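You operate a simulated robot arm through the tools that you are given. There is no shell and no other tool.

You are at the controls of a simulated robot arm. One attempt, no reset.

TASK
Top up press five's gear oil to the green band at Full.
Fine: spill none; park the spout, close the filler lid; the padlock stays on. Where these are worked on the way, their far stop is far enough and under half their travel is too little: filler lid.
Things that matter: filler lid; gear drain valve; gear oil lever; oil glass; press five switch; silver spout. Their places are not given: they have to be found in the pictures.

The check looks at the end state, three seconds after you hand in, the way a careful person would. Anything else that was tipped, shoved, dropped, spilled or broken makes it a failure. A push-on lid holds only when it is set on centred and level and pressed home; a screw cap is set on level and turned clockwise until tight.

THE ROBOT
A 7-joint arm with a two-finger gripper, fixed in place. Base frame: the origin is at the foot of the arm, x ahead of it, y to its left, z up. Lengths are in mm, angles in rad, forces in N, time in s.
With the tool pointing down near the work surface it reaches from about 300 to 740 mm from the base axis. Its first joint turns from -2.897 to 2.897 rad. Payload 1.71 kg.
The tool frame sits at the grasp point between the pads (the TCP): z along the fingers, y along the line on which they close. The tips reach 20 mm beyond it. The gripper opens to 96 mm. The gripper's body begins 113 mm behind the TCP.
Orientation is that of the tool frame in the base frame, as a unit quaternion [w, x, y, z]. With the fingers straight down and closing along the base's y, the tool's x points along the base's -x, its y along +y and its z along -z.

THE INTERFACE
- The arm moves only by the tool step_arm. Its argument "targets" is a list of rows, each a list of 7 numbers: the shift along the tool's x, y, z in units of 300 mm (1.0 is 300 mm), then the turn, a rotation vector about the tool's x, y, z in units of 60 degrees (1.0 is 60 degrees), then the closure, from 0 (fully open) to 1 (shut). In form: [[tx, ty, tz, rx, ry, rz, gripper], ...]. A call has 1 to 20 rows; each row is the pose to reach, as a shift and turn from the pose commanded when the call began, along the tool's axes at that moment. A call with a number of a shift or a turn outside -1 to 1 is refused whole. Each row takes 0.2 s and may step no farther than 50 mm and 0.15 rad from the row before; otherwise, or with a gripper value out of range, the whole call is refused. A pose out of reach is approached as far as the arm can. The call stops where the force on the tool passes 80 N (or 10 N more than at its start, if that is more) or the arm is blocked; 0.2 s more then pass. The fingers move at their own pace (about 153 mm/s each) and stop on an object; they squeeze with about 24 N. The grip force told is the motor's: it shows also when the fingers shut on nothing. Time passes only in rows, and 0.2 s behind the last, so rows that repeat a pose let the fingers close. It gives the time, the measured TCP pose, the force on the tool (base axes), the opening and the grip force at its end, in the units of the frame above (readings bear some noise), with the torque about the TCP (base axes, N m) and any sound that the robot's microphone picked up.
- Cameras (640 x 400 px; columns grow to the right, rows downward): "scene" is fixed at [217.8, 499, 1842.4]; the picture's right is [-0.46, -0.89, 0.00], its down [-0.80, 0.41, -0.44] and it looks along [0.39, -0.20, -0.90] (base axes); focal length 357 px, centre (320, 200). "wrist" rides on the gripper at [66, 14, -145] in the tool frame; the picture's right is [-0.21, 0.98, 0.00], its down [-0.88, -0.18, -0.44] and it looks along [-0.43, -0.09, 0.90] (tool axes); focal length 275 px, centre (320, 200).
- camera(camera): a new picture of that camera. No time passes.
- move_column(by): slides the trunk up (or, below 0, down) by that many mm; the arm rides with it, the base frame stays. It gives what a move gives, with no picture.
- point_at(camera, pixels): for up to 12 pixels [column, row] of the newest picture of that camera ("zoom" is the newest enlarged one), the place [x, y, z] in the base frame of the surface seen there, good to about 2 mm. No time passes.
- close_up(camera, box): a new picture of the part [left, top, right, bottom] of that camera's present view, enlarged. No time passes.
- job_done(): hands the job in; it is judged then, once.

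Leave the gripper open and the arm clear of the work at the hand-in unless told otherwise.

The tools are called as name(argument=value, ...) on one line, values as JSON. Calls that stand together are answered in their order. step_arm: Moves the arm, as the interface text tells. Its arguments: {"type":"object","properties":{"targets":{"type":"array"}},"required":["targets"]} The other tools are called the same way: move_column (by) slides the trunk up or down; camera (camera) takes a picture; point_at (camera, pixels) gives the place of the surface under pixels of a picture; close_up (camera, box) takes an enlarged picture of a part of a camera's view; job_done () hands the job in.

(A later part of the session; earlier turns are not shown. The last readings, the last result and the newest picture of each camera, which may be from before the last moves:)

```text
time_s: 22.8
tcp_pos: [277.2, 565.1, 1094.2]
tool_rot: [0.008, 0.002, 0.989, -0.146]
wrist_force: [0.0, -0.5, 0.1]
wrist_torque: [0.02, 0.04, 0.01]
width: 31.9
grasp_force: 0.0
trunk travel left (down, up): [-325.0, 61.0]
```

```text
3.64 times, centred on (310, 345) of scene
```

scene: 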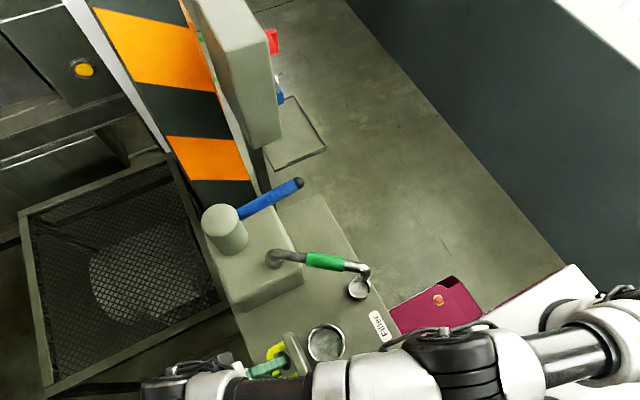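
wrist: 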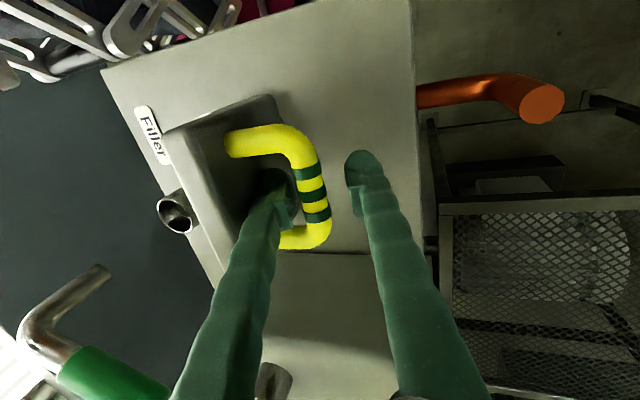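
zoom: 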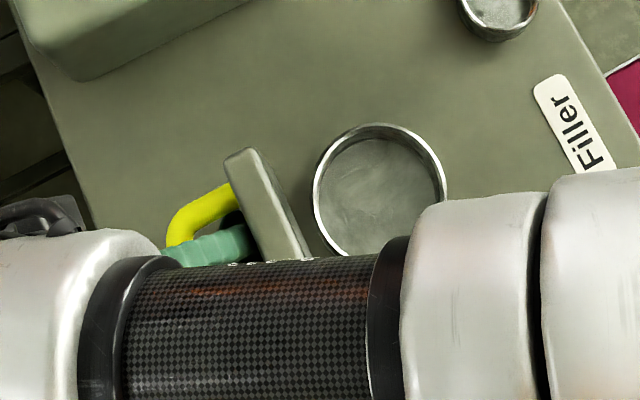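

Lid stays open by itself with nothing touching. Withdrawing straight back along the fingers, then up.

step_arm(targets=[[0, 0, -0.067, 0, 0, 0, 0.667], [0, 0, -0.133, 0, 0, 0, 0.667], [0, 0, -0.2, -0.1, 0, 0, 0.667], [0, 0, -0.3, -0.2, 0, 0, 0.667], [0, -0.1, -0.4, -0.3, 0, 0, 0.6]])

camera(camera="wrist")

camera(camera="scene")

```text
time_s: 24.0
tcp_pos: [274.8, 569.4, 1220.6]
tool_rot: [0.008, 0.0, 1.0, 0.01]
wrist_force: [0.1, 0.0, 0.2]
wrist_torque: [0.12, 0.02, -0.03]
width: 38.4
grasp_force: 0.0
trunk travel left (down, up): [-325.0, 61.0]
```

```text
taken
```

wrist: 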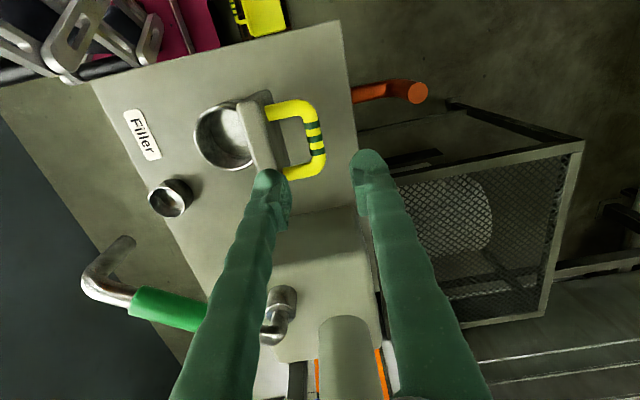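

```text
taken
```

scene: 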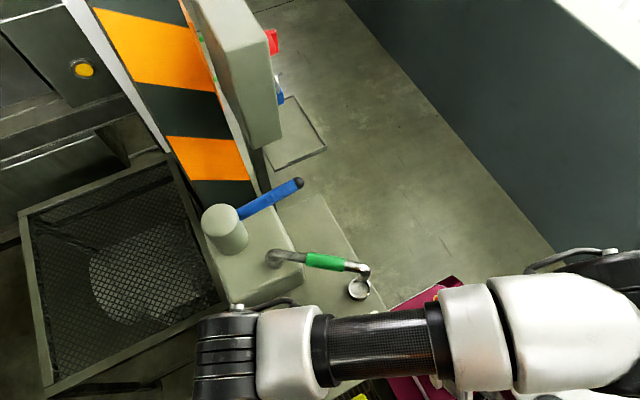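

Clear of the lid. Measuring the open lid, the neck rim and the spout from here.

point_at(camera="wrist", pixels=[[197, 140], [222, 167], [222, 105], [240, 103], [250, 165], [272, 120], [280, 165], [313, 110], [318, 145], [170, 198], [280, 290], [268, 330]])

point_at(camera="wrist", pixels=[[130, 240], [100, 270], [105, 290], [130, 300], [165, 310], [200, 322], [85, 285], [120, 238], [134, 245]])

close_up(camera="wrist", box=[80, 60, 340, 350])

```text
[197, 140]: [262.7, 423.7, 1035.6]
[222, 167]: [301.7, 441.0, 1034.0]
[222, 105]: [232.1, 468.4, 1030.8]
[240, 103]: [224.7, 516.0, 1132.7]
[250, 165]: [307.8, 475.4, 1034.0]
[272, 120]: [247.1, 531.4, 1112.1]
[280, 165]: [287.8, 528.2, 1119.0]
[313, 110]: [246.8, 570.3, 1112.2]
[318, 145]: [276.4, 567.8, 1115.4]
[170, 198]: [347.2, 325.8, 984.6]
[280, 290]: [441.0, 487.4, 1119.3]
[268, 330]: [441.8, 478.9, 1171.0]
```

```text
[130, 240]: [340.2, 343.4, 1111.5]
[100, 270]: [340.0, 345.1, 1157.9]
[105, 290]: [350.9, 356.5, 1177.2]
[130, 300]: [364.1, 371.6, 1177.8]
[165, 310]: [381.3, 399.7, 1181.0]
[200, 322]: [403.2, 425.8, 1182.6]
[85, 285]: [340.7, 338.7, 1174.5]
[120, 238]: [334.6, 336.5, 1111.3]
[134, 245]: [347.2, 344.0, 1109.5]
```

```text
1.38 times, centred on (210, 205) of wrist
```

zoom: 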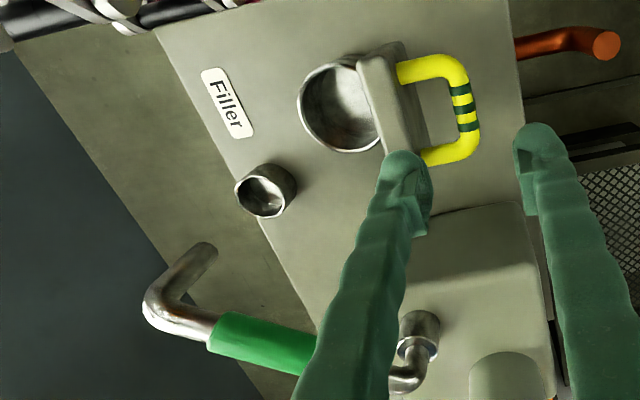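

Neck centre ≈ (271,459), rim z≈1035; spout pivot (442,480), outlet (341,338) at radius 174, so the swing needed is ≈48°. I'll move above the green grip (386,401) with the fingers set across the spout arm.

step_arm(targets=[[-0.02, -0.06, -0.1, -0.003, 0, -0.13, 0.35], [-0.08, -0.14, -0.167, -0.006, 0, -0.26, 0.35], [-0.14, -0.225, -0.167, -0.01, 0, -0.39, 0.35], [-0.2, -0.31, -0.167, -0.01, 0, -0.52, 0.35], [-0.26, -0.395, -0.167, -0.01, 0, -0.65, 0.35], [-0.32, -0.48, -0.167, -0.01, 0, -0.78, 0.35], [-0.37, -0.56, -0.167, -0.01, 0, -0.91, 0.35]])

camera(camera="wrist")

camera(camera="scene")

```text
time_s: 25.6
tcp_pos: [387.6, 400.9, 1267.5]
tool_rot: [0.01, -0.46, 0.888, 0.009]
wrist_force: [0.1, -0.3, 0.0]
wrist_torque: [0.05, -0.01, 0.0]
width: 62.5
grasp_force: 0.0
trunk travel left (down, up): [-325.0, 61.0]
```

```text
taken
```

wrist: 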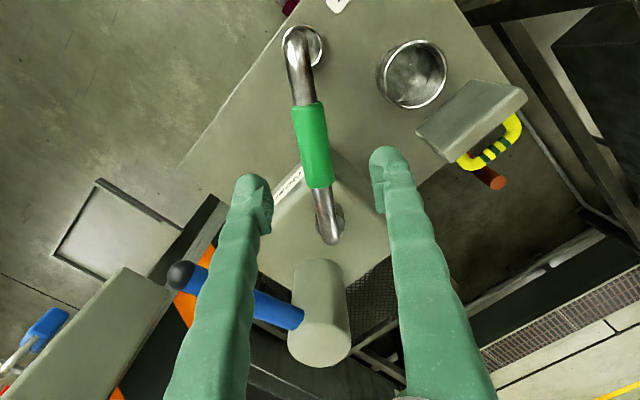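

```text
taken
```

scene: 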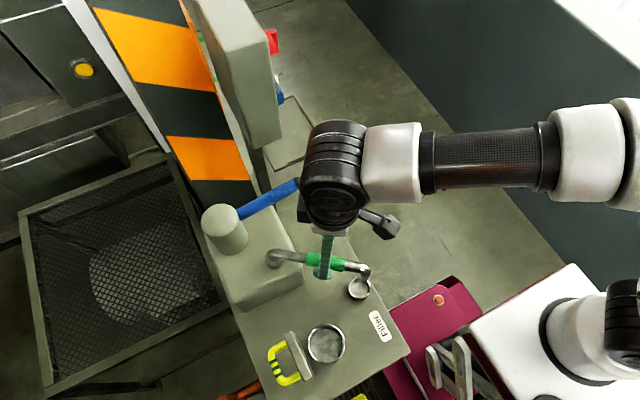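

Well aligned over the grip. Lowering to z≈1180.

step_arm(targets=[[0, 0, 0.1, 0, 0, 0, 0.35], [0, 0, 0.2, 0, 0, 0, 0.35], [0, 0, 0.285, 0, 0, 0, 0.35]])

camera(camera="wrist")

```text
time_s: 26.4
tcp_pos: [387.9, 404.2, 1180.6]
tool_rot: [0.011, -0.46, 0.888, 0.01]
wrist_force: [-0.2, 0.0, 0.0]
wrist_torque: [-0.02, 0.0, -0.01]
width: 62.4
grasp_force: 0.0
trunk travel left (down, up): [-325.0, 61.0]
```

```text
taken
```

wrist: 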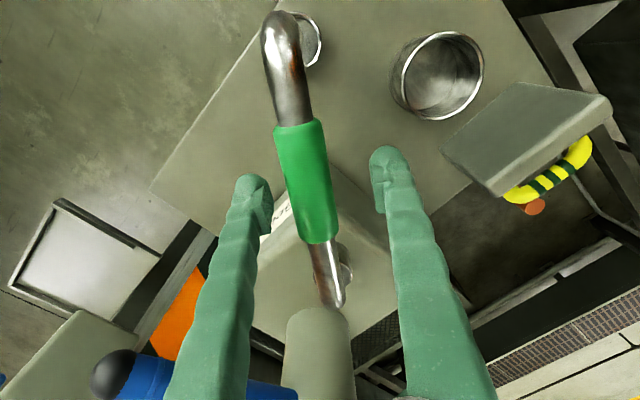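

The green grip is between the fingers. Closing on it.

step_arm(targets=[[0, 0, 0, 0, 0, 0, 0.6], [0, 0, 0, 0, 0, 0, 1.0], [0, 0, 0, 0, 0, 0, 1.0]])

```text
time_s: 27.2
tcp_pos: [386.6, 404.1, 1181.1]
tool_rot: [0.011, -0.458, 0.889, 0.009]
wrist_force: [0.7, -3.9, -3.8]
wrist_torque: [0.08, -0.23, -0.3]
width: 27.1
grasp_force: 35.4
trunk travel left (down, up): [-325.0, 61.0]
```

Gripped at 27 mm. Now swinging about the pivot (442,481), first half, checking forces.

step_arm(targets=[[-0.0032, 0.0435, 0, 0, 0, 0.132, 1.0], [-0.0122, 0.086, 0, 0, 0, 0.264, 1.0], [-0.0272, 0.127, 0, 0, 0, 0.396, 1.0]])

camera(camera="wrist")

```text
time_s: 28.0
tcp_pos: [362.3, 434.9, 1180.8]
tool_rot: [0.007, -0.265, 0.964, 0.01]
wrist_force: [8.7, 5.3, -23.8]
wrist_torque: [0.24, -0.98, -0.06]
width: 26.5
grasp_force: 35.8
trunk travel left (down, up): [-325.0, 61.0]
```

```text
taken
```

wrist: 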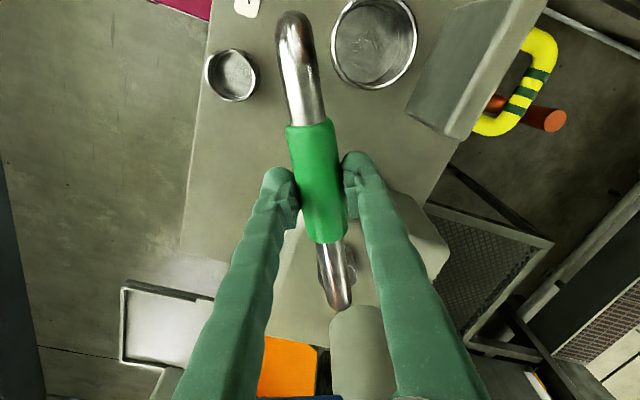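

Swinging freely. Finishing the remaining ~24°, easing 1 mm down.

step_arm(targets=[[-0.0034, 0.0422, 0.003, 0, 0, 0.132, 1.0], [-0.0127, 0.0832, 0.004, 0, 0, 0.264, 1.0], [-0.0273, 0.1229, 0.004, 0, 0, 0.395, 1.0]])

camera(camera="wrist")

camera(camera="scene")

```text
time_s: 28.8
tcp_pos: [350.5, 471.2, 1180.7]
tool_rot: [0.006, -0.061, 0.998, 0.012]
wrist_force: [11.0, 5.6, -20.9]
wrist_torque: [-0.06, -0.91, 0.44]
width: 26.0
grasp_force: 35.0
trunk travel left (down, up): [-325.0, 61.0]
```

```text
taken
```

wrist: 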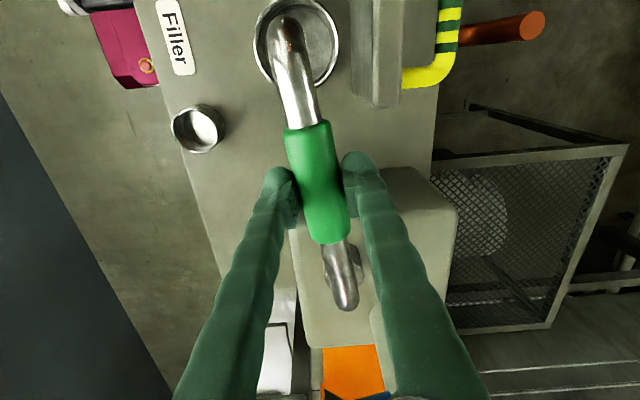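

```text
taken
```

scene: 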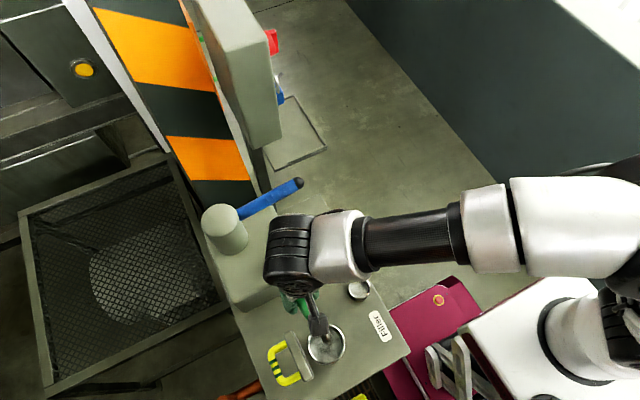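

The spout now appears over the neck. I'll measure its elbow and the rim.

point_at(camera="wrist", pixels=[[285, 30], [290, 18], [297, 80], [313, 150], [345, 305], [258, 40], [335, 40], [270, 75], [325, 75], [315, 50], [375, 60]])

close_up(camera="wrist", box=[220, 0, 380, 130])

close_up(camera="scene", box=[250, 270, 390, 390])

```text
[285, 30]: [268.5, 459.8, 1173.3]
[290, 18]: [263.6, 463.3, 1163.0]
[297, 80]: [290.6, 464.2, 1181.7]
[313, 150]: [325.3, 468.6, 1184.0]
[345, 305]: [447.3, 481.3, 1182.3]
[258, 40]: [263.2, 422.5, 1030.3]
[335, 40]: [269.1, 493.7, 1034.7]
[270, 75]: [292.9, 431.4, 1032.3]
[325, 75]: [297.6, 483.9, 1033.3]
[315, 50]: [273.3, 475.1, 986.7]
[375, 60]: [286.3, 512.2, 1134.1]
```

```text
3.08 times, centred on (300, 65) of wrist
```

zoom: 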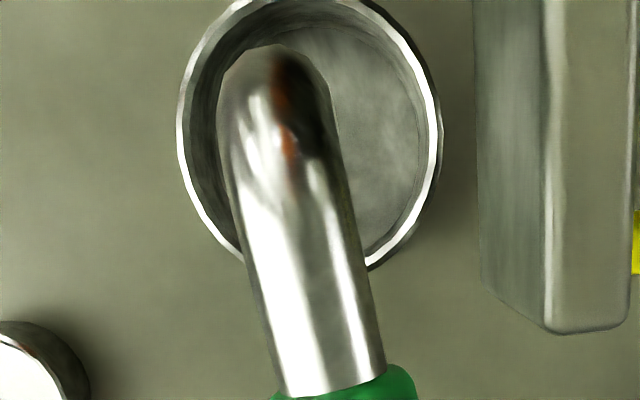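

```text
3.33 times, centred on (320, 330) of scene
```

zoom: 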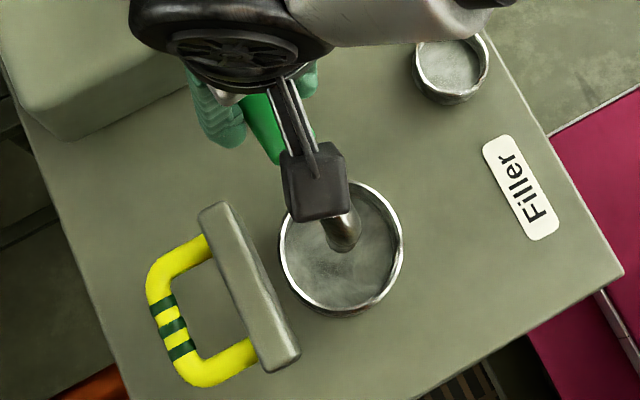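

Outlet at (268,460) over neck centre (271,459): aligned. Releasing and rising straight up.

step_arm(targets=[[0, 0, 0, 0, 0, 0, 0.35], [0, 0, 0, 0, 0, 0, 0.35], [0, 0, -0.13, 0, 0, 0, 0.35], [0, 0, -0.26, 0, 0, 0, 0.35], [0, 0, -0.4, 0, 0, 0, 0.35]])

camera(camera="wrist")

camera(camera="scene")

```text
time_s: 30.0
tcp_pos: [347.7, 466.1, 1302.9]
tool_rot: [0.006, -0.063, 0.998, 0.013]
wrist_force: [0.7, 0.1, -1.1]
wrist_torque: [0.0, -0.06, 0.02]
width: 62.4
grasp_force: 0.0
trunk travel left (down, up): [-325.0, 61.0]
```

```text
taken
```

wrist: 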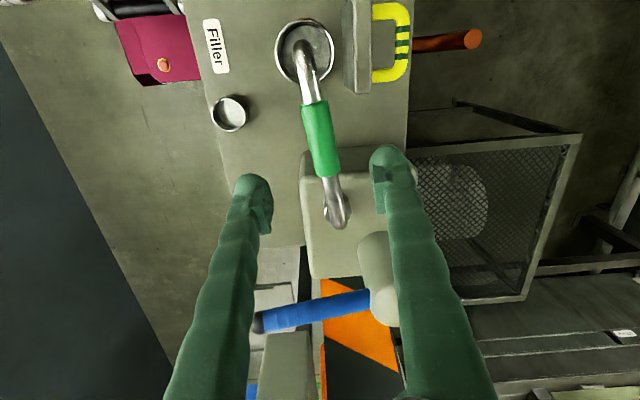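

```text
taken
```

scene: 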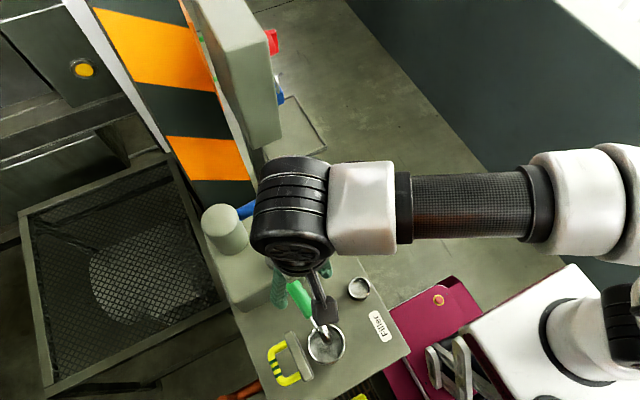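

Spout is over the neck and free. Now the blue lever: enlarging and measuring it before touching.

close_up(camera="wrist", box=[230, 220, 420, 360])

point_at(camera="wrist", pixels=[[265, 322], [285, 317], [310, 310], [340, 303], [365, 298], [375, 250], [365, 240], [310, 300], [310, 325]])

```text
2.86 times, centred on (325, 290) of wrist
```

zoom: 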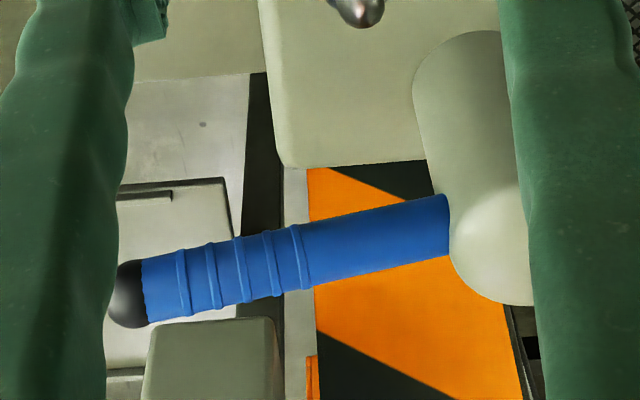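

```text
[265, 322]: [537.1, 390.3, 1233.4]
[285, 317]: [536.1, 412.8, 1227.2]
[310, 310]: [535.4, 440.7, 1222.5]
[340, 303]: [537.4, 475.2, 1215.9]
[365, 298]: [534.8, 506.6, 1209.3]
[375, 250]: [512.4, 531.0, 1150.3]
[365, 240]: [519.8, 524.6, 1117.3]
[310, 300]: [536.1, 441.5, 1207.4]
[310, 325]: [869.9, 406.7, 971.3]
```

The lever rises ~12° from the post toward −y. I'll go above its end at (537,400), turning the gripper so the fingers close across it (along x).

step_arm(targets=[[-0.085, -0.043, 0, 0, 0, -0.13, 0.35], [-0.17, -0.085, 0, 0, 0, -0.26, 0.35], [-0.256, -0.128, 0, 0, 0, -0.39, 0.35], [-0.341, -0.17, 0, 0, 0, -0.52, 0.35], [-0.426, -0.213, 0, 0, 0, -0.65, 0.35], [-0.512, -0.255, 0, 0, 0, -0.78, 0.35], [-0.597, -0.298, 0, 0, 0, -0.9, 0.35]])

step_arm(targets=[[0, 0, 0, 0, 0, -0.13, 0.4], [0, 0, 0, 0, 0, -0.26, 0.4], [0, 0, 0, 0, 0, -0.39, 0.4], [0, 0, 0, 0, 0, -0.48, 0.4]])

camera(camera="wrist")

camera(camera="scene")

```text
time_s: 31.6
tcp_pos: [540.3, 399.8, 1303.5]
tool_rot: [0.01, -0.51, 0.86, 0.009]
wrist_force: [1.4, -0.1, 0.2]
wrist_torque: [0.02, 0.03, 0.05]
width: 62.2
grasp_force: 0.1
trunk travel left (down, up): [-325.0, 61.0]
```

```text
time_s: 32.6
tcp_pos: [536.8, 400.2, 1303.2]
tool_rot: [-0.013, 0.708, -0.706, -0.006]
wrist_force: [1.6, 0.4, 0.1]
wrist_torque: [-0.02, 0.0, 0.02]
width: 57.7
grasp_force: 0.1
trunk travel left (down, up): [-325.0, 61.0]
```

```text
taken
```

wrist: 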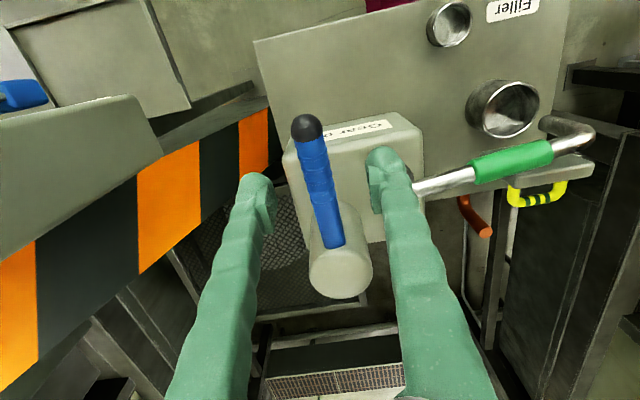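

```text
taken
```

scene: 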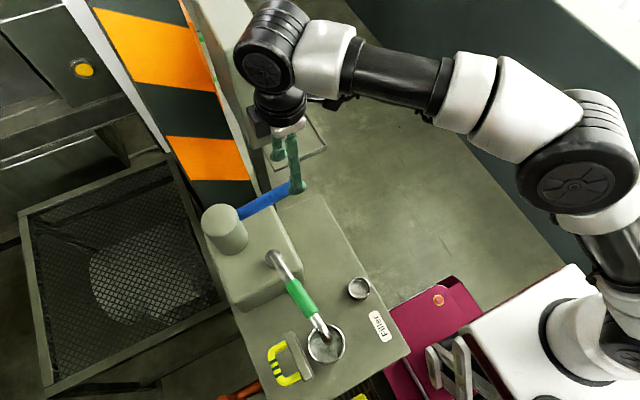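

Aligned over the lever. Lowering onto it and closing.

step_arm(targets=[[0, 0, 0.13, 0, 0, 0, 0.4], [0, 0, 0.26, 0, 0, 0, 0.4], [0, 0, 0.26, 0, 0, 0, 0.7], [0, 0, 0.26, 0, 0, 0, 1.0], [0, 0, 0.26, 0, 0, 0, 1.0]])

camera(camera="wrist")

```text
time_s: 33.8
tcp_pos: [545.5, 402.3, 1223.9]
tool_rot: [0.015, -0.705, 0.709, 0.004]
wrist_force: [38.5, 5.0, 6.2]
wrist_torque: [0.79, -0.09, 0.65]
width: 20.8
grasp_force: 34.7
trunk travel left (down, up): [-325.0, 61.0]
```

```text
taken
```

wrist: 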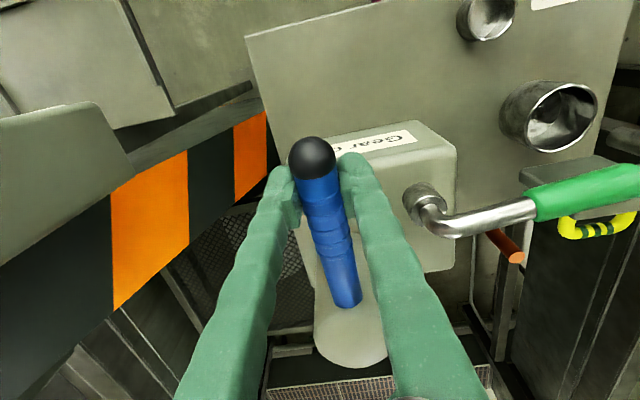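

Gripped (20.8 mm), but there's 38 N sideways; I'll ease +8 mm in x to relax it before testing any motion.

step_arm(targets=[[0, -0.014, 0, 0, 0, 0, 1.0], [0, -0.027, 0, 0, 0, 0, 1.0]])

camera(camera="wrist")

```text
time_s: 34.4
tcp_pos: [545.2, 402.7, 1224.2]
tool_rot: [0.01, -0.707, 0.707, 0.006]
wrist_force: [10.7, -3.3, 2.7]
wrist_torque: [0.19, -0.07, 0.16]
width: 20.8
grasp_force: 35.2
trunk travel left (down, up): [-325.0, 61.0]
```

```text
taken
```

wrist: 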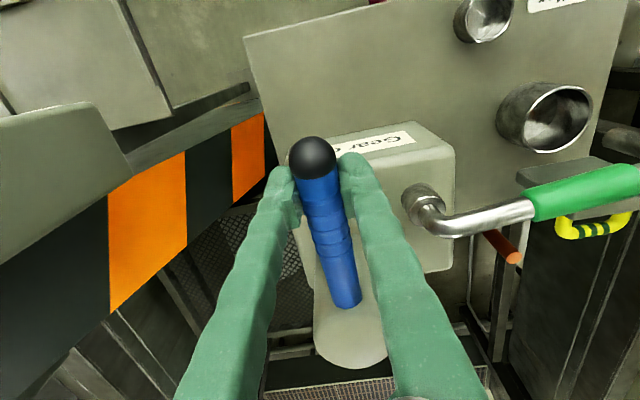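

The lever is rigid sideways, so it works vertically. Probing 8 mm downward.

step_arm(targets=[[0, -0.008, 0.013, 0, 0, 0, 1.0], [0, -0.008, 0.027, 0, 0, 0, 1.0]])

```text
time_s: 35.0
tcp_pos: [545.2, 401.3, 1218.7]
tool_rot: [0.012, -0.707, 0.707, 0.007]
wrist_force: [-8.5, -9.0, 9.7]
wrist_torque: [0.98, 0.16, 0.19]
width: 20.9
grasp_force: 34.9
trunk travel left (down, up): [-325.0, 61.0]
```

It yields downward. Going down another ~25 mm with matching rotation, then watching for flow.

step_arm(targets=[[0, 0, 0.03, 0, -0.06, 0, 1.0], [0, 0, 0.06, 0, -0.12, 0, 1.0], [0, 0, 0.085, 0, -0.175, 0, 1.0]])

camera(camera="wrist")

close_up(camera="scene", box=[250, 270, 390, 390])

```text
time_s: 35.8
tcp_pos: [544.5, 400.0, 1190.8]
tool_rot: [-0.075, 0.704, -0.703, -0.071]
wrist_force: [-18.0, -15.4, -3.4]
wrist_torque: [-0.79, 0.31, -0.5]
width: 20.8
grasp_force: 35.4
trunk travel left (down, up): [-325.0, 61.0]
```

```text
taken
```

wrist: 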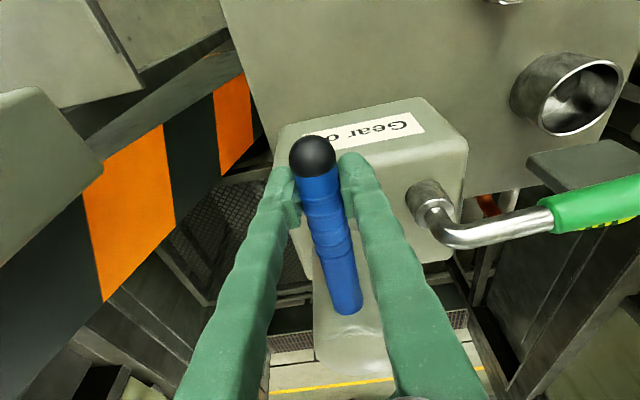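

```text
3.33 times, centred on (320, 330) of scene
```

zoom: 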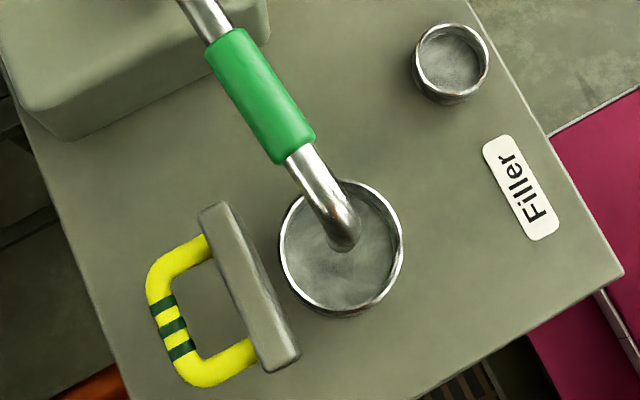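

Lever moves down freely, now about level; no stream yet. Going another ~28 mm down.

step_arm(targets=[[0.009, 0.005, 0.03, 0, -0.067, 0, 1.0], [0.015, 0.01, 0.061, 0, -0.133, 0, 1.0], [0.019, 0.01, 0.0915, 0, -0.2, 0, 1.0]])

close_up(camera="scene", box=[250, 270, 390, 390])

```text
time_s: 36.6
tcp_pos: [545.1, 402.2, 1164.5]
tool_rot: [-0.152, 0.692, -0.691, -0.143]
wrist_force: [-5.2, -0.9, -4.1]
wrist_torque: [-0.97, 0.48, -0.47]
width: 20.5
grasp_force: 35.1
trunk travel left (down, up): [-325.0, 61.0]
```

```text
3.33 times, centred on (320, 330) of scene
```

zoom: 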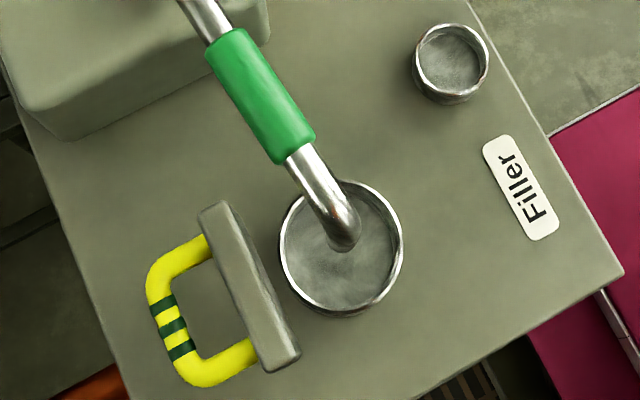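

Still free at about −12°. A bit further toward its stop.

step_arm(targets=[[0.007, 0, 0.037, 0, -0.083, 0, 1.0], [0.0147, 0, 0.0737, 0, -0.167, 0, 1.0]])

camera(camera="wrist")

close_up(camera="scene", box=[170, 150, 330, 290])

```text
time_s: 37.2
tcp_pos: [544.7, 406.6, 1146.4]
tool_rot: [-0.217, 0.676, -0.674, -0.203]
wrist_force: [-3.2, -4.4, 36.0]
wrist_torque: [-0.39, 0.19, -0.82]
width: 20.5
grasp_force: 35.0
trunk travel left (down, up): [-325.0, 61.0]
```

```text
taken
```

wrist: 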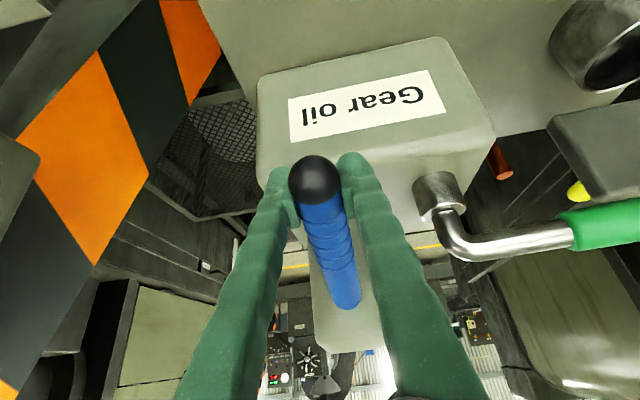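

```text
2.86 times, centred on (250, 220) of scene
```

zoom: 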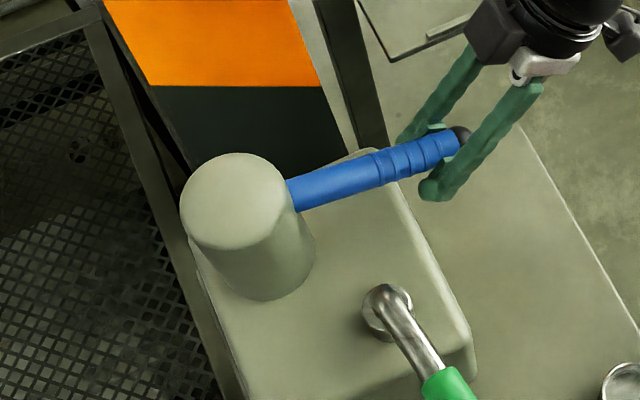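

Hit the lower stop (36 N at z≈1146). Bringing the lever straight back up to its starting position, to then check how much oil that gave.

step_arm(targets=[[-0.0137, 0, -0.0433, 0, 0.093, 0, 1.0], [-0.0327, 0, -0.0827, 0, 0.186, 0, 1.0], [-0.0547, 0, -0.1203, 0, 0.279, 0, 1.0], [-0.0793, 0, -0.1557, 0, 0.372, 0, 1.0], [-0.1053, 0, -0.1903, 0, 0.465, 0, 1.0], [-0.1333, 0, -0.2197, 0, 0.555, 0, 1.0]])

camera(camera="wrist")

```text
time_s: 38.6
tcp_pos: [544.8, 402.6, 1215.1]
tool_rot: [0.002, -0.707, 0.707, 0.001]
wrist_force: [-5.0, -18.8, -29.6]
wrist_torque: [0.02, 0.05, 0.75]
width: 21.3
grasp_force: 34.8
trunk travel left (down, up): [-325.0, 61.0]
```

```text
taken
```

wrist: 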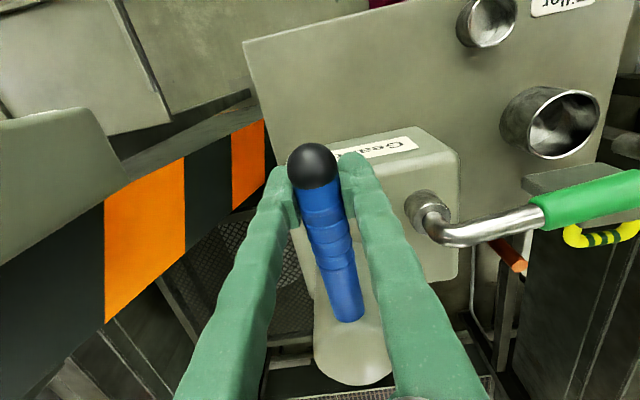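

The lever is back against its upper stop. Releasing, rising, then going to look at the glass.

step_arm(targets=[[0, 0, 0.02, 0, 0, 0, 1.0], [0, 0, 0.02, 0, 0, 0, 0.4], [0, 0, 0.02, 0, 0, 0, 0.4], [0, 0, -0.12, 0, 0, 0, 0.4], [0, 0, -0.25, 0, 0, 0, 0.4]])

camera(camera="wrist")

point_at(camera="wrist", pixels=[[310, 135], [318, 170], [325, 200], [333, 235]])

```text
time_s: 39.8
tcp_pos: [544.0, 403.8, 1296.1]
tool_rot: [0.007, -0.706, 0.708, 0.001]
wrist_force: [0.6, 0.1, 0.0]
wrist_torque: [-0.01, 0.03, 0.0]
width: 57.6
grasp_force: 0.0
trunk travel left (down, up): [-325.0, 61.0]
```

```text
taken
```

wrist: 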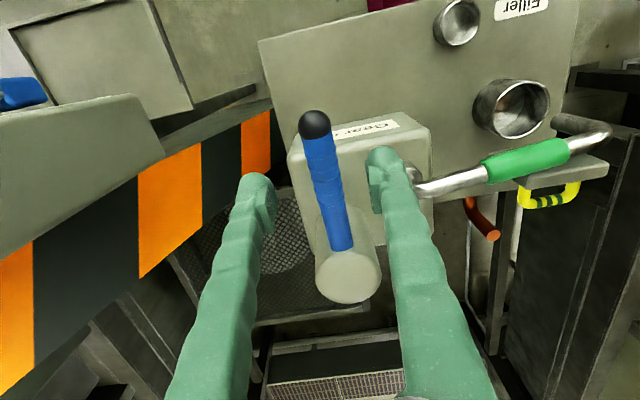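

```text
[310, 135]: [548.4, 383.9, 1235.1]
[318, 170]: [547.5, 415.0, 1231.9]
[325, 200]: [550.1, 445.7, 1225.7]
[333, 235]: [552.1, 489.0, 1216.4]
```

The lever's measured x (≈549) differs from before (≈537). I need to verify nothing shifted, so I'll recheck fixed points with the scene camera.

camera(camera="scene")

point_at(camera="scene", pixels=[[223, 218], [250, 208], [290, 187], [275, 257], [380, 326], [240, 300], [302, 275], [359, 288], [408, 353]])

close_up(camera="scene", box=[170, 150, 410, 390])

```text
taken
```

scene: 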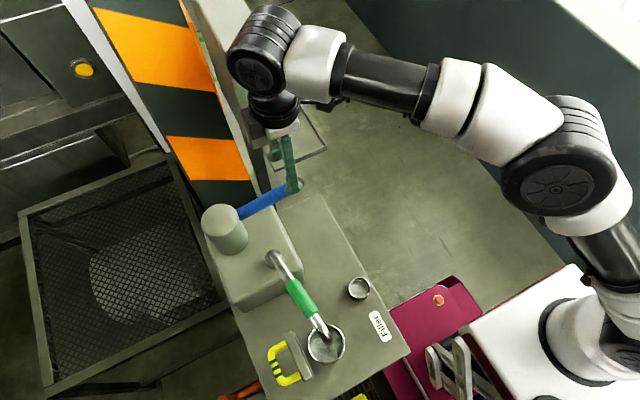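

```text
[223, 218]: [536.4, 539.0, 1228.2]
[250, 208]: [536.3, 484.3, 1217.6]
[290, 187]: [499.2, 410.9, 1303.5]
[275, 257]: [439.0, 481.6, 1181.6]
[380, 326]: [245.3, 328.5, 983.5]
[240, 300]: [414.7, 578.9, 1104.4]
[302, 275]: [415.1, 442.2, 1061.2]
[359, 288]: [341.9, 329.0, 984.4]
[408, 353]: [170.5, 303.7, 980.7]
```

```text
1.67 times, centred on (290, 270) of scene
```

zoom: 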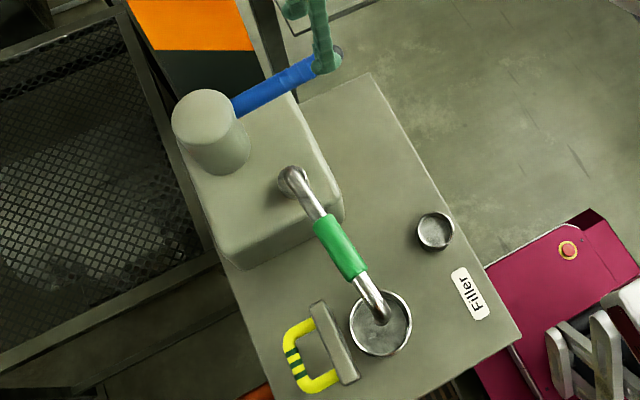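

The bench, post and spout are unmoved; it's only a reading offset at this wrist angle. Now moving to an inspection pose in front of the bench to read the glass.

step_arm(targets=[[0.078, 0.081, 0.0, 0, -0.033, 0, 0.4], [0.156, 0.163, 0.06, 0, -0.067, 0, 0.4], [0.234, 0.244, 0.12, 0, -0.1, 0, 0.4], [0.312, 0.325, 0.2, 0, -0.133, 0, 0.4], [0.39, 0.406, 0.3, 0, -0.167, 0, 0.4], [0.468, 0.488, 0.4, 0, -0.2, 0, 0.4], [0.546, 0.569, 0.5, 0, -0.233, 0, 0.4], [0.624, 0.65, 0.6, 0, -0.267, 0, 0.4], [0.702, 0.732, 0.7, 0, -0.3, 0, 0.4], [0.78, 0.813, 0.787, 0, -0.333, 0, 0.4]])

camera(camera="wrist")

```text
time_s: 42.0
tcp_pos: [308.9, 172.9, 1051.4]
tool_rot: [-0.136, 0.696, -0.695, -0.122]
wrist_force: [0.8, -0.2, -0.5]
wrist_torque: [0.05, 0.02, 0.0]
width: 57.5
grasp_force: 0.0
trunk travel left (down, up): [-325.0, 61.0]
```

```text
taken
```

wrist: 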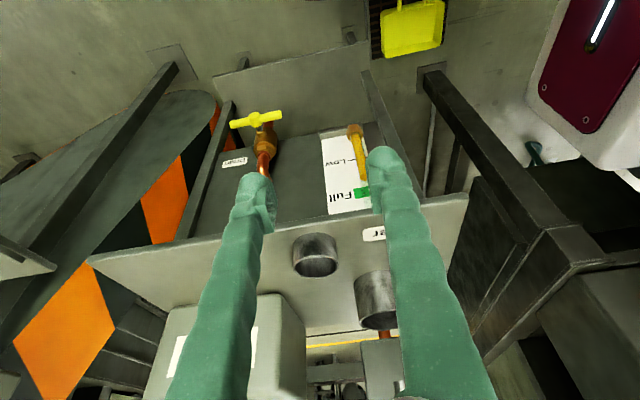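

The glass is visible (upside-down view), at (360,130–200). Enlarging.

close_up(camera="wrist", box=[315, 115, 405, 220])

point_at(camera="wrist", pixels=[[357, 145], [361, 165], [363, 178], [359, 155], [360, 195], [364, 183], [361, 187]])

```text
3.81 times, centred on (360, 168) of wrist
```

zoom: 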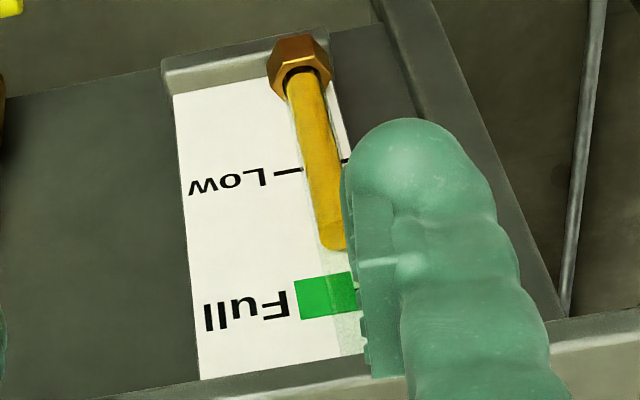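

```text
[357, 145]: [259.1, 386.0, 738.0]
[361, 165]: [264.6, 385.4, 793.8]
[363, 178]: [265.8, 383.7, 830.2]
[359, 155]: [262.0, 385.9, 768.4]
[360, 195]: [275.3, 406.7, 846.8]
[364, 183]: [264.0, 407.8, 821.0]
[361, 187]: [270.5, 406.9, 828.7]
```

Measuring the oil top and the green band's edges on this zoom.

point_at(camera="zoom", pixels=[[325, 215], [330, 235], [333, 246], [340, 246], [300, 280], [302, 318], [350, 272], [325, 276], [328, 314], [288, 171], [283, 86], [318, 171]])

```text
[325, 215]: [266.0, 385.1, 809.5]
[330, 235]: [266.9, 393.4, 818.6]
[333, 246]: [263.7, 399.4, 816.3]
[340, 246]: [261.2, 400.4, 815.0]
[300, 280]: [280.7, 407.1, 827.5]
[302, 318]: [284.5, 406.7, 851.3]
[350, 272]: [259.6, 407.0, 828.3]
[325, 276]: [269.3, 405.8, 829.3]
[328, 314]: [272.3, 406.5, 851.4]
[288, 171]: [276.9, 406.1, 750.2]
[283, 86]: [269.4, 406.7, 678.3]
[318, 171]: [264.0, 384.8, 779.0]
```

Oil rose from ≈795 to ≈816; the green band spans ≈828–851. Before repeating, I'll wait two seconds and re-measure to be sure the level is steady (and shift slightly so the finger hides less).

step_arm(targets=[[0, 0.05, 0, 0, 0, 0, 0.0], [0, 0.08, 0, 0, 0, 0, 0.0], [0, 0.08, 0, 0, 0, 0, 0.0], [0, 0.08, 0, 0, 0, 0, 0.0], [0, 0.08, 0, 0, 0, 0, 0.0], [0, 0.08, 0, 0, 0, 0, 0.0], [0, 0.08, 0, 0, 0, 0, 0.0], [0, 0.08, 0, 0, 0, 0, 0.0], [0, 0.08, 0, 0, 0, 0, 0.0]])

camera(camera="wrist")

close_up(camera="wrist", box=[290, 110, 390, 225])

```text
time_s: 44.0
tcp_pos: [304.3, 180.2, 1056.4]
tool_rot: [-0.131, 0.696, -0.695, -0.121]
wrist_force: [0.0, 1.1, 0.2]
wrist_torque: [0.01, -0.02, 0.03]
width: 96.3
grasp_force: 0.1
out of reach, approached as far as the arm can: row 1, 2, 3, 4, 5, 6, 7, 8, 9
trunk travel left (down, up): [-325.0, 61.0]
```

```text
taken
```

wrist: 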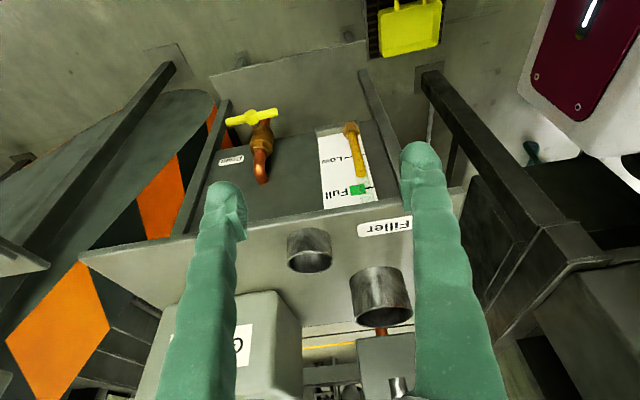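

```text
3.48 times, centred on (340, 168) of wrist
```

zoom: 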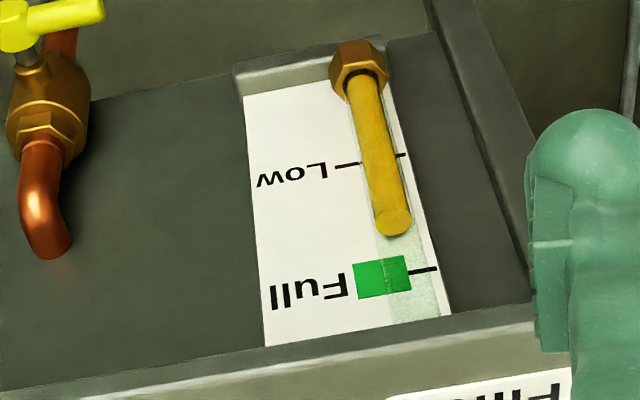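

Clear view. Measuring oil surface, band and Low tick.

point_at(camera="zoom", pixels=[[393, 222], [385, 212], [395, 210], [393, 230], [390, 200], [360, 263], [362, 297], [403, 258], [408, 288], [425, 270], [345, 164], [372, 263]])

```text
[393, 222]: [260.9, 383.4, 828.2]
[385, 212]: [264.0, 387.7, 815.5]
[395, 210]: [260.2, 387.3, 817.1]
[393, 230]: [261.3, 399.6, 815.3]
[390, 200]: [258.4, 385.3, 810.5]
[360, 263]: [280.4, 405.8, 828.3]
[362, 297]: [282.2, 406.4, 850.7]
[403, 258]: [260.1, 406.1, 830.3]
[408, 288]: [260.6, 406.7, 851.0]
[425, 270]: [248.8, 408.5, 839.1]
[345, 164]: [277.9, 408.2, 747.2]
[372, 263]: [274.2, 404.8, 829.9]
```

Steady at ≈816 (Full tick 839, band 829–851). One stroke gives ≈+21 mm, so one identical stroke should land at ≈837. Returning above the lever.

step_arm(targets=[[-0.098, -0.08, -0.05, 0, 0.034, 0, 0.2], [-0.195, -0.161, -0.1, 0, 0.069, 0, 0.4], [-0.293, -0.241, -0.151, 0, 0.103, 0, 0.4], [-0.391, -0.321, -0.201, 0, 0.137, 0, 0.4], [-0.489, -0.402, -0.251, 0, 0.172, 0, 0.4], [-0.586, -0.482, -0.301, 0, 0.206, 0, 0.4], [-0.684, -0.562, -0.351, 0, 0.24, 0, 0.4], [-0.782, -0.642, -0.402, 0, 0.274, 0, 0.4], [-0.879, -0.723, -0.452, 0, 0.309, 0, 0.4], [-0.977, -0.803, -0.502, 0, 0.343, 0, 0.4]])

camera(camera="wrist")

```text
time_s: 46.2
tcp_pos: [539.6, 402.7, 1303.3]
tool_rot: [0.002, -0.707, 0.707, -0.004]
wrist_force: [-0.2, 0.8, 0.5]
wrist_torque: [0.0, 0.03, -0.01]
width: 57.7
grasp_force: 0.1
trunk travel left (down, up): [-325.0, 61.0]
```

```text
taken
```

wrist: 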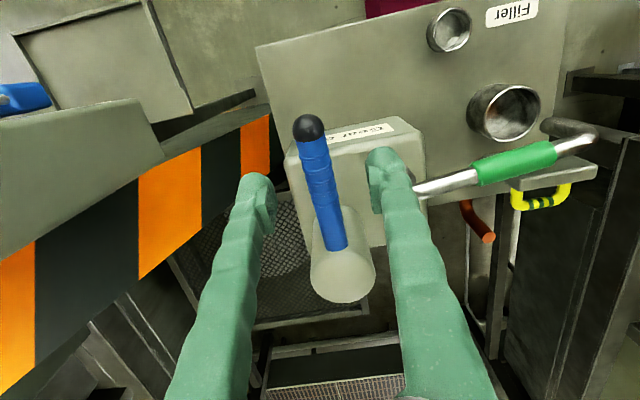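

Same view as before. Lowering with +5 mm x and gripping as last time.

step_arm(targets=[[0, -0.018, 0.13, 0, 0, 0, 0.4], [0, -0.018, 0.264, 0, 0, 0, 0.4], [0, -0.018, 0.264, 0, 0, 0, 0.7], [0, -0.018, 0.264, 0, 0, 0, 1.0], [0, -0.018, 0.264, 0, 0, 0, 1.0]])

```text
time_s: 47.4
tcp_pos: [545.2, 400.9, 1224.4]
tool_rot: [-0.005, 0.708, -0.707, 0.003]
wrist_force: [6.8, 0.8, 1.8]
wrist_torque: [0.21, 0.04, 0.72]
width: 20.4
grasp_force: 34.7
trunk travel left (down, up): [-325.0, 61.0]
```

Gripped cleanly. Repeating exactly the same stroke in the same pieces.

step_arm(targets=[[0, 0, 0.013, 0, 0, 0, 1.0], [0, 0, 0.027, 0, 0, 0, 1.0]])

step_arm(targets=[[0, 0, 0.03, 0, -0.06, 0, 1.0], [0, 0, 0.06, 0, -0.12, 0, 1.0], [0, 0, 0.085, 0, -0.175, 0, 1.0]])

step_arm(targets=[[0.009, 0, 0.03, 0, -0.067, 0, 1.0], [0.015, 0, 0.061, 0, -0.133, 0, 1.0], [0.019, 0, 0.0915, 0, -0.2, 0, 1.0]])

step_arm(targets=[[0.007, 0, 0.037, 0, -0.083, 0, 1.0], [0.0147, 0, 0.0737, 0, -0.167, 0, 1.0]])

step_arm(targets=[[-0.0137, 0, -0.0433, 0, 0.093, 0, 1.0], [-0.0327, 0, -0.0827, 0, 0.186, 0, 1.0], [-0.0547, 0, -0.1203, 0, 0.279, 0, 1.0], [-0.0793, 0, -0.1557, 0, 0.372, 0, 1.0], [-0.1053, 0, -0.1903, 0, 0.465, 0, 1.0], [-0.1333, 0, -0.2197, 0, 0.555, 0, 1.0]])

```text
time_s: 48.0
tcp_pos: [544.7, 399.7, 1216.8]
tool_rot: [0.006, -0.706, 0.708, -0.003]
wrist_force: [7.9, -2.0, 8.7]
wrist_torque: [1.12, 0.11, 0.69]
width: 20.7
grasp_force: 34.9
trunk travel left (down, up): [-325.0, 61.0]
```

```text
time_s: 48.8
tcp_pos: [546.7, 398.4, 1188.5]
tool_rot: [0.067, -0.704, 0.705, 0.062]
wrist_force: [8.1, -7.0, -5.0]
wrist_torque: [-1.01, -0.05, 0.67]
width: 20.5
grasp_force: 34.6
trunk travel left (down, up): [-325.0, 61.0]
```

```text
time_s: 49.6
tcp_pos: [545.2, 401.9, 1162.3]
tool_rot: [0.143, -0.693, 0.693, 0.136]
wrist_force: [10.3, 6.4, -0.1]
wrist_torque: [-0.69, 0.42, -0.66]
width: 20.3
grasp_force: 34.4
trunk travel left (down, up): [-325.0, 61.0]
```

```text
time_s: 50.2
tcp_pos: [544.1, 404.2, 1143.1]
tool_rot: [-0.207, 0.678, -0.678, -0.195]
wrist_force: [9.0, -2.0, 36.6]
wrist_torque: [-0.12, 0.25, -0.72]
width: 20.9
grasp_force: 35.3
trunk travel left (down, up): [-325.0, 61.0]
```

```text
time_s: 51.6
tcp_pos: [545.1, 398.8, 1212.4]
tool_rot: [-0.006, -0.707, 0.707, -0.008]
wrist_force: [3.8, -23.5, -26.3]
wrist_torque: [0.0, 0.15, 0.7]
width: 20.7
grasp_force: 35.1
trunk travel left (down, up): [-325.0, 61.0]
```

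Same profile, lever back at its upper stop. Releasing, rising, and returning to the inspection pose.

step_arm(targets=[[0, 0, 0.015, 0, 0, 0, 1.0], [0, 0, 0.015, 0, 0, 0, 0.4], [0, 0, 0.015, 0, 0, 0, 0.4], [0, 0, -0.12, 0, 0, 0, 0.4], [0, 0, -0.25, 0, 0, 0, 0.4]])

step_arm(targets=[[0.078, 0.081, 0.0, 0, -0.033, 0, 0.4], [0.156, 0.163, 0.06, 0, -0.067, 0, 0.4], [0.234, 0.244, 0.12, 0, -0.1, 0, 0.4], [0.312, 0.325, 0.2, 0, -0.133, 0, 0.4], [0.39, 0.406, 0.3, 0, -0.167, 0, 0.3], [0.468, 0.488, 0.4, 0, -0.2, 0, 0.2], [0.546, 0.569, 0.5, 0, -0.233, 0, 0.1], [0.624, 0.65, 0.6, 0, -0.267, 0, 0], [0.702, 0.732, 0.7, 0, -0.3, 0, 0], [0.78, 0.8, 0.787, 0, -0.333, 0, 0]])

camera(camera="wrist")

close_up(camera="wrist", box=[290, 110, 390, 225])

```text
time_s: 52.8
tcp_pos: [544.2, 405.2, 1293.6]
tool_rot: [-0.002, -0.706, 0.708, -0.008]
wrist_force: [0.6, -0.4, 0.3]
wrist_torque: [-0.03, -0.01, -0.01]
width: 57.3
grasp_force: 0.1
trunk travel left (down, up): [-325.0, 61.0]
```

```text
time_s: 55.0
tcp_pos: [307.2, 167.3, 1055.2]
tool_rot: [-0.124, 0.698, -0.696, -0.115]
wrist_force: [1.4, 0.4, 0.5]
wrist_torque: [0.08, 0.0, 0.03]
width: 96.2
grasp_force: 0.1
trunk travel left (down, up): [-325.0, 61.0]
```

```text
taken
```

wrist: 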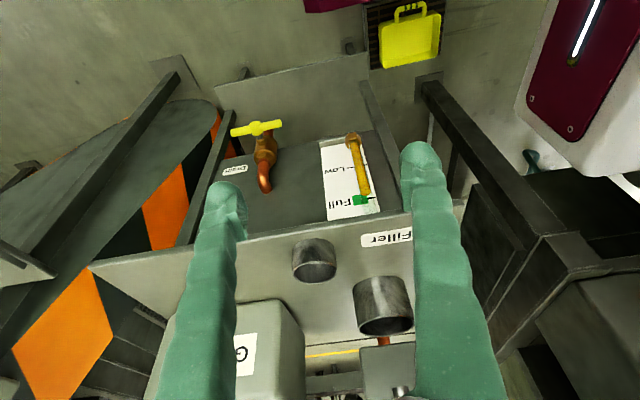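

```text
3.48 times, centred on (340, 168) of wrist
```

zoom: 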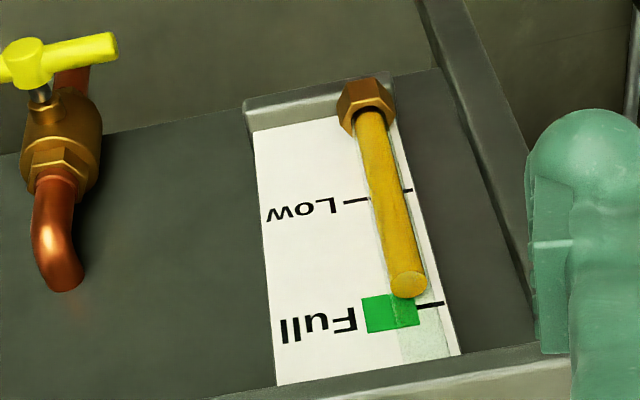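

The oil now appears near the band. Measuring.

point_at(camera="zoom", pixels=[[400, 280], [408, 284], [415, 280], [408, 292], [404, 275], [370, 300], [370, 330], [412, 296], [416, 322], [434, 304], [408, 275], [400, 292]])

```text
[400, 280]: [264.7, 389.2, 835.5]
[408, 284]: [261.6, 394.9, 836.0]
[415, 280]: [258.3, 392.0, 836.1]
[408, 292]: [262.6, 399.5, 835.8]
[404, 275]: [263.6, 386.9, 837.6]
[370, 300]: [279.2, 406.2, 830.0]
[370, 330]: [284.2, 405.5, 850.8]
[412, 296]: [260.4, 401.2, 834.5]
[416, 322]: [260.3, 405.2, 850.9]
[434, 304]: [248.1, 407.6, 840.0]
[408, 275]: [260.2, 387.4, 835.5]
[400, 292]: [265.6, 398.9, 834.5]
```

Oil surface at ≈836, inside the green band (829–851). Now to park the spout: first rise away and level the tool.

step_arm(targets=[[-0.098, -0.039, -0.074, 0, 0.041, 0, 0.35], [-0.196, -0.078, -0.147, 0, 0.081, 0, 0.35], [-0.294, -0.116, -0.221, 0, 0.122, 0, 0.35], [-0.392, -0.155, -0.295, 0, 0.163, 0, 0.35], [-0.49, -0.194, -0.368, 0, 0.203, 0, 0.35], [-0.588, -0.233, -0.442, 0, 0.244, 0, 0.35], [-0.686, -0.271, -0.515, 0, 0.284, 0, 0.35], [-0.784, -0.31, -0.589, 0, 0.325, 0, 0.35]])

step_arm(targets=[[-0.06, 0.021, 0, 0, 0, 0.14, 0.35], [-0.12, 0.043, 0, 0, 0, 0.28, 0.35], [-0.18, 0.064, 0, 0, 0, 0.42, 0.35], [-0.24, 0.085, 0, 0, 0, 0.56, 0.35], [-0.3, 0.106, 0, 0, 0, 0.7, 0.35], [-0.36, 0.128, 0, 0, 0, 0.83, 0.35], [-0.42, 0.149, 0, 0, 0, 0.96, 0.35], [-0.46, 0.17, 0, 0, 0, 1.0, 0.35]])

```text
time_s: 56.8
tcp_pos: [396.1, 330.8, 1302.0]
tool_rot: [0.002, -0.706, 0.708, -0.005]
wrist_force: [0.0, 0.2, -0.5]
wrist_torque: [-0.02, 0.03, -0.03]
width: 62.3
grasp_force: 0.1
trunk travel left (down, up): [-325.0, 61.0]
```

```text
time_s: 58.6
tcp_pos: [343.8, 467.3, 1300.5]
tool_rot: [0.005, -0.257, 0.966, -0.004]
wrist_force: [-0.5, 0.4, 0.8]
wrist_torque: [0.03, -0.02, 0.0]
width: 62.3
grasp_force: 0.1
trunk travel left (down, up): [-325.0, 61.0]
```

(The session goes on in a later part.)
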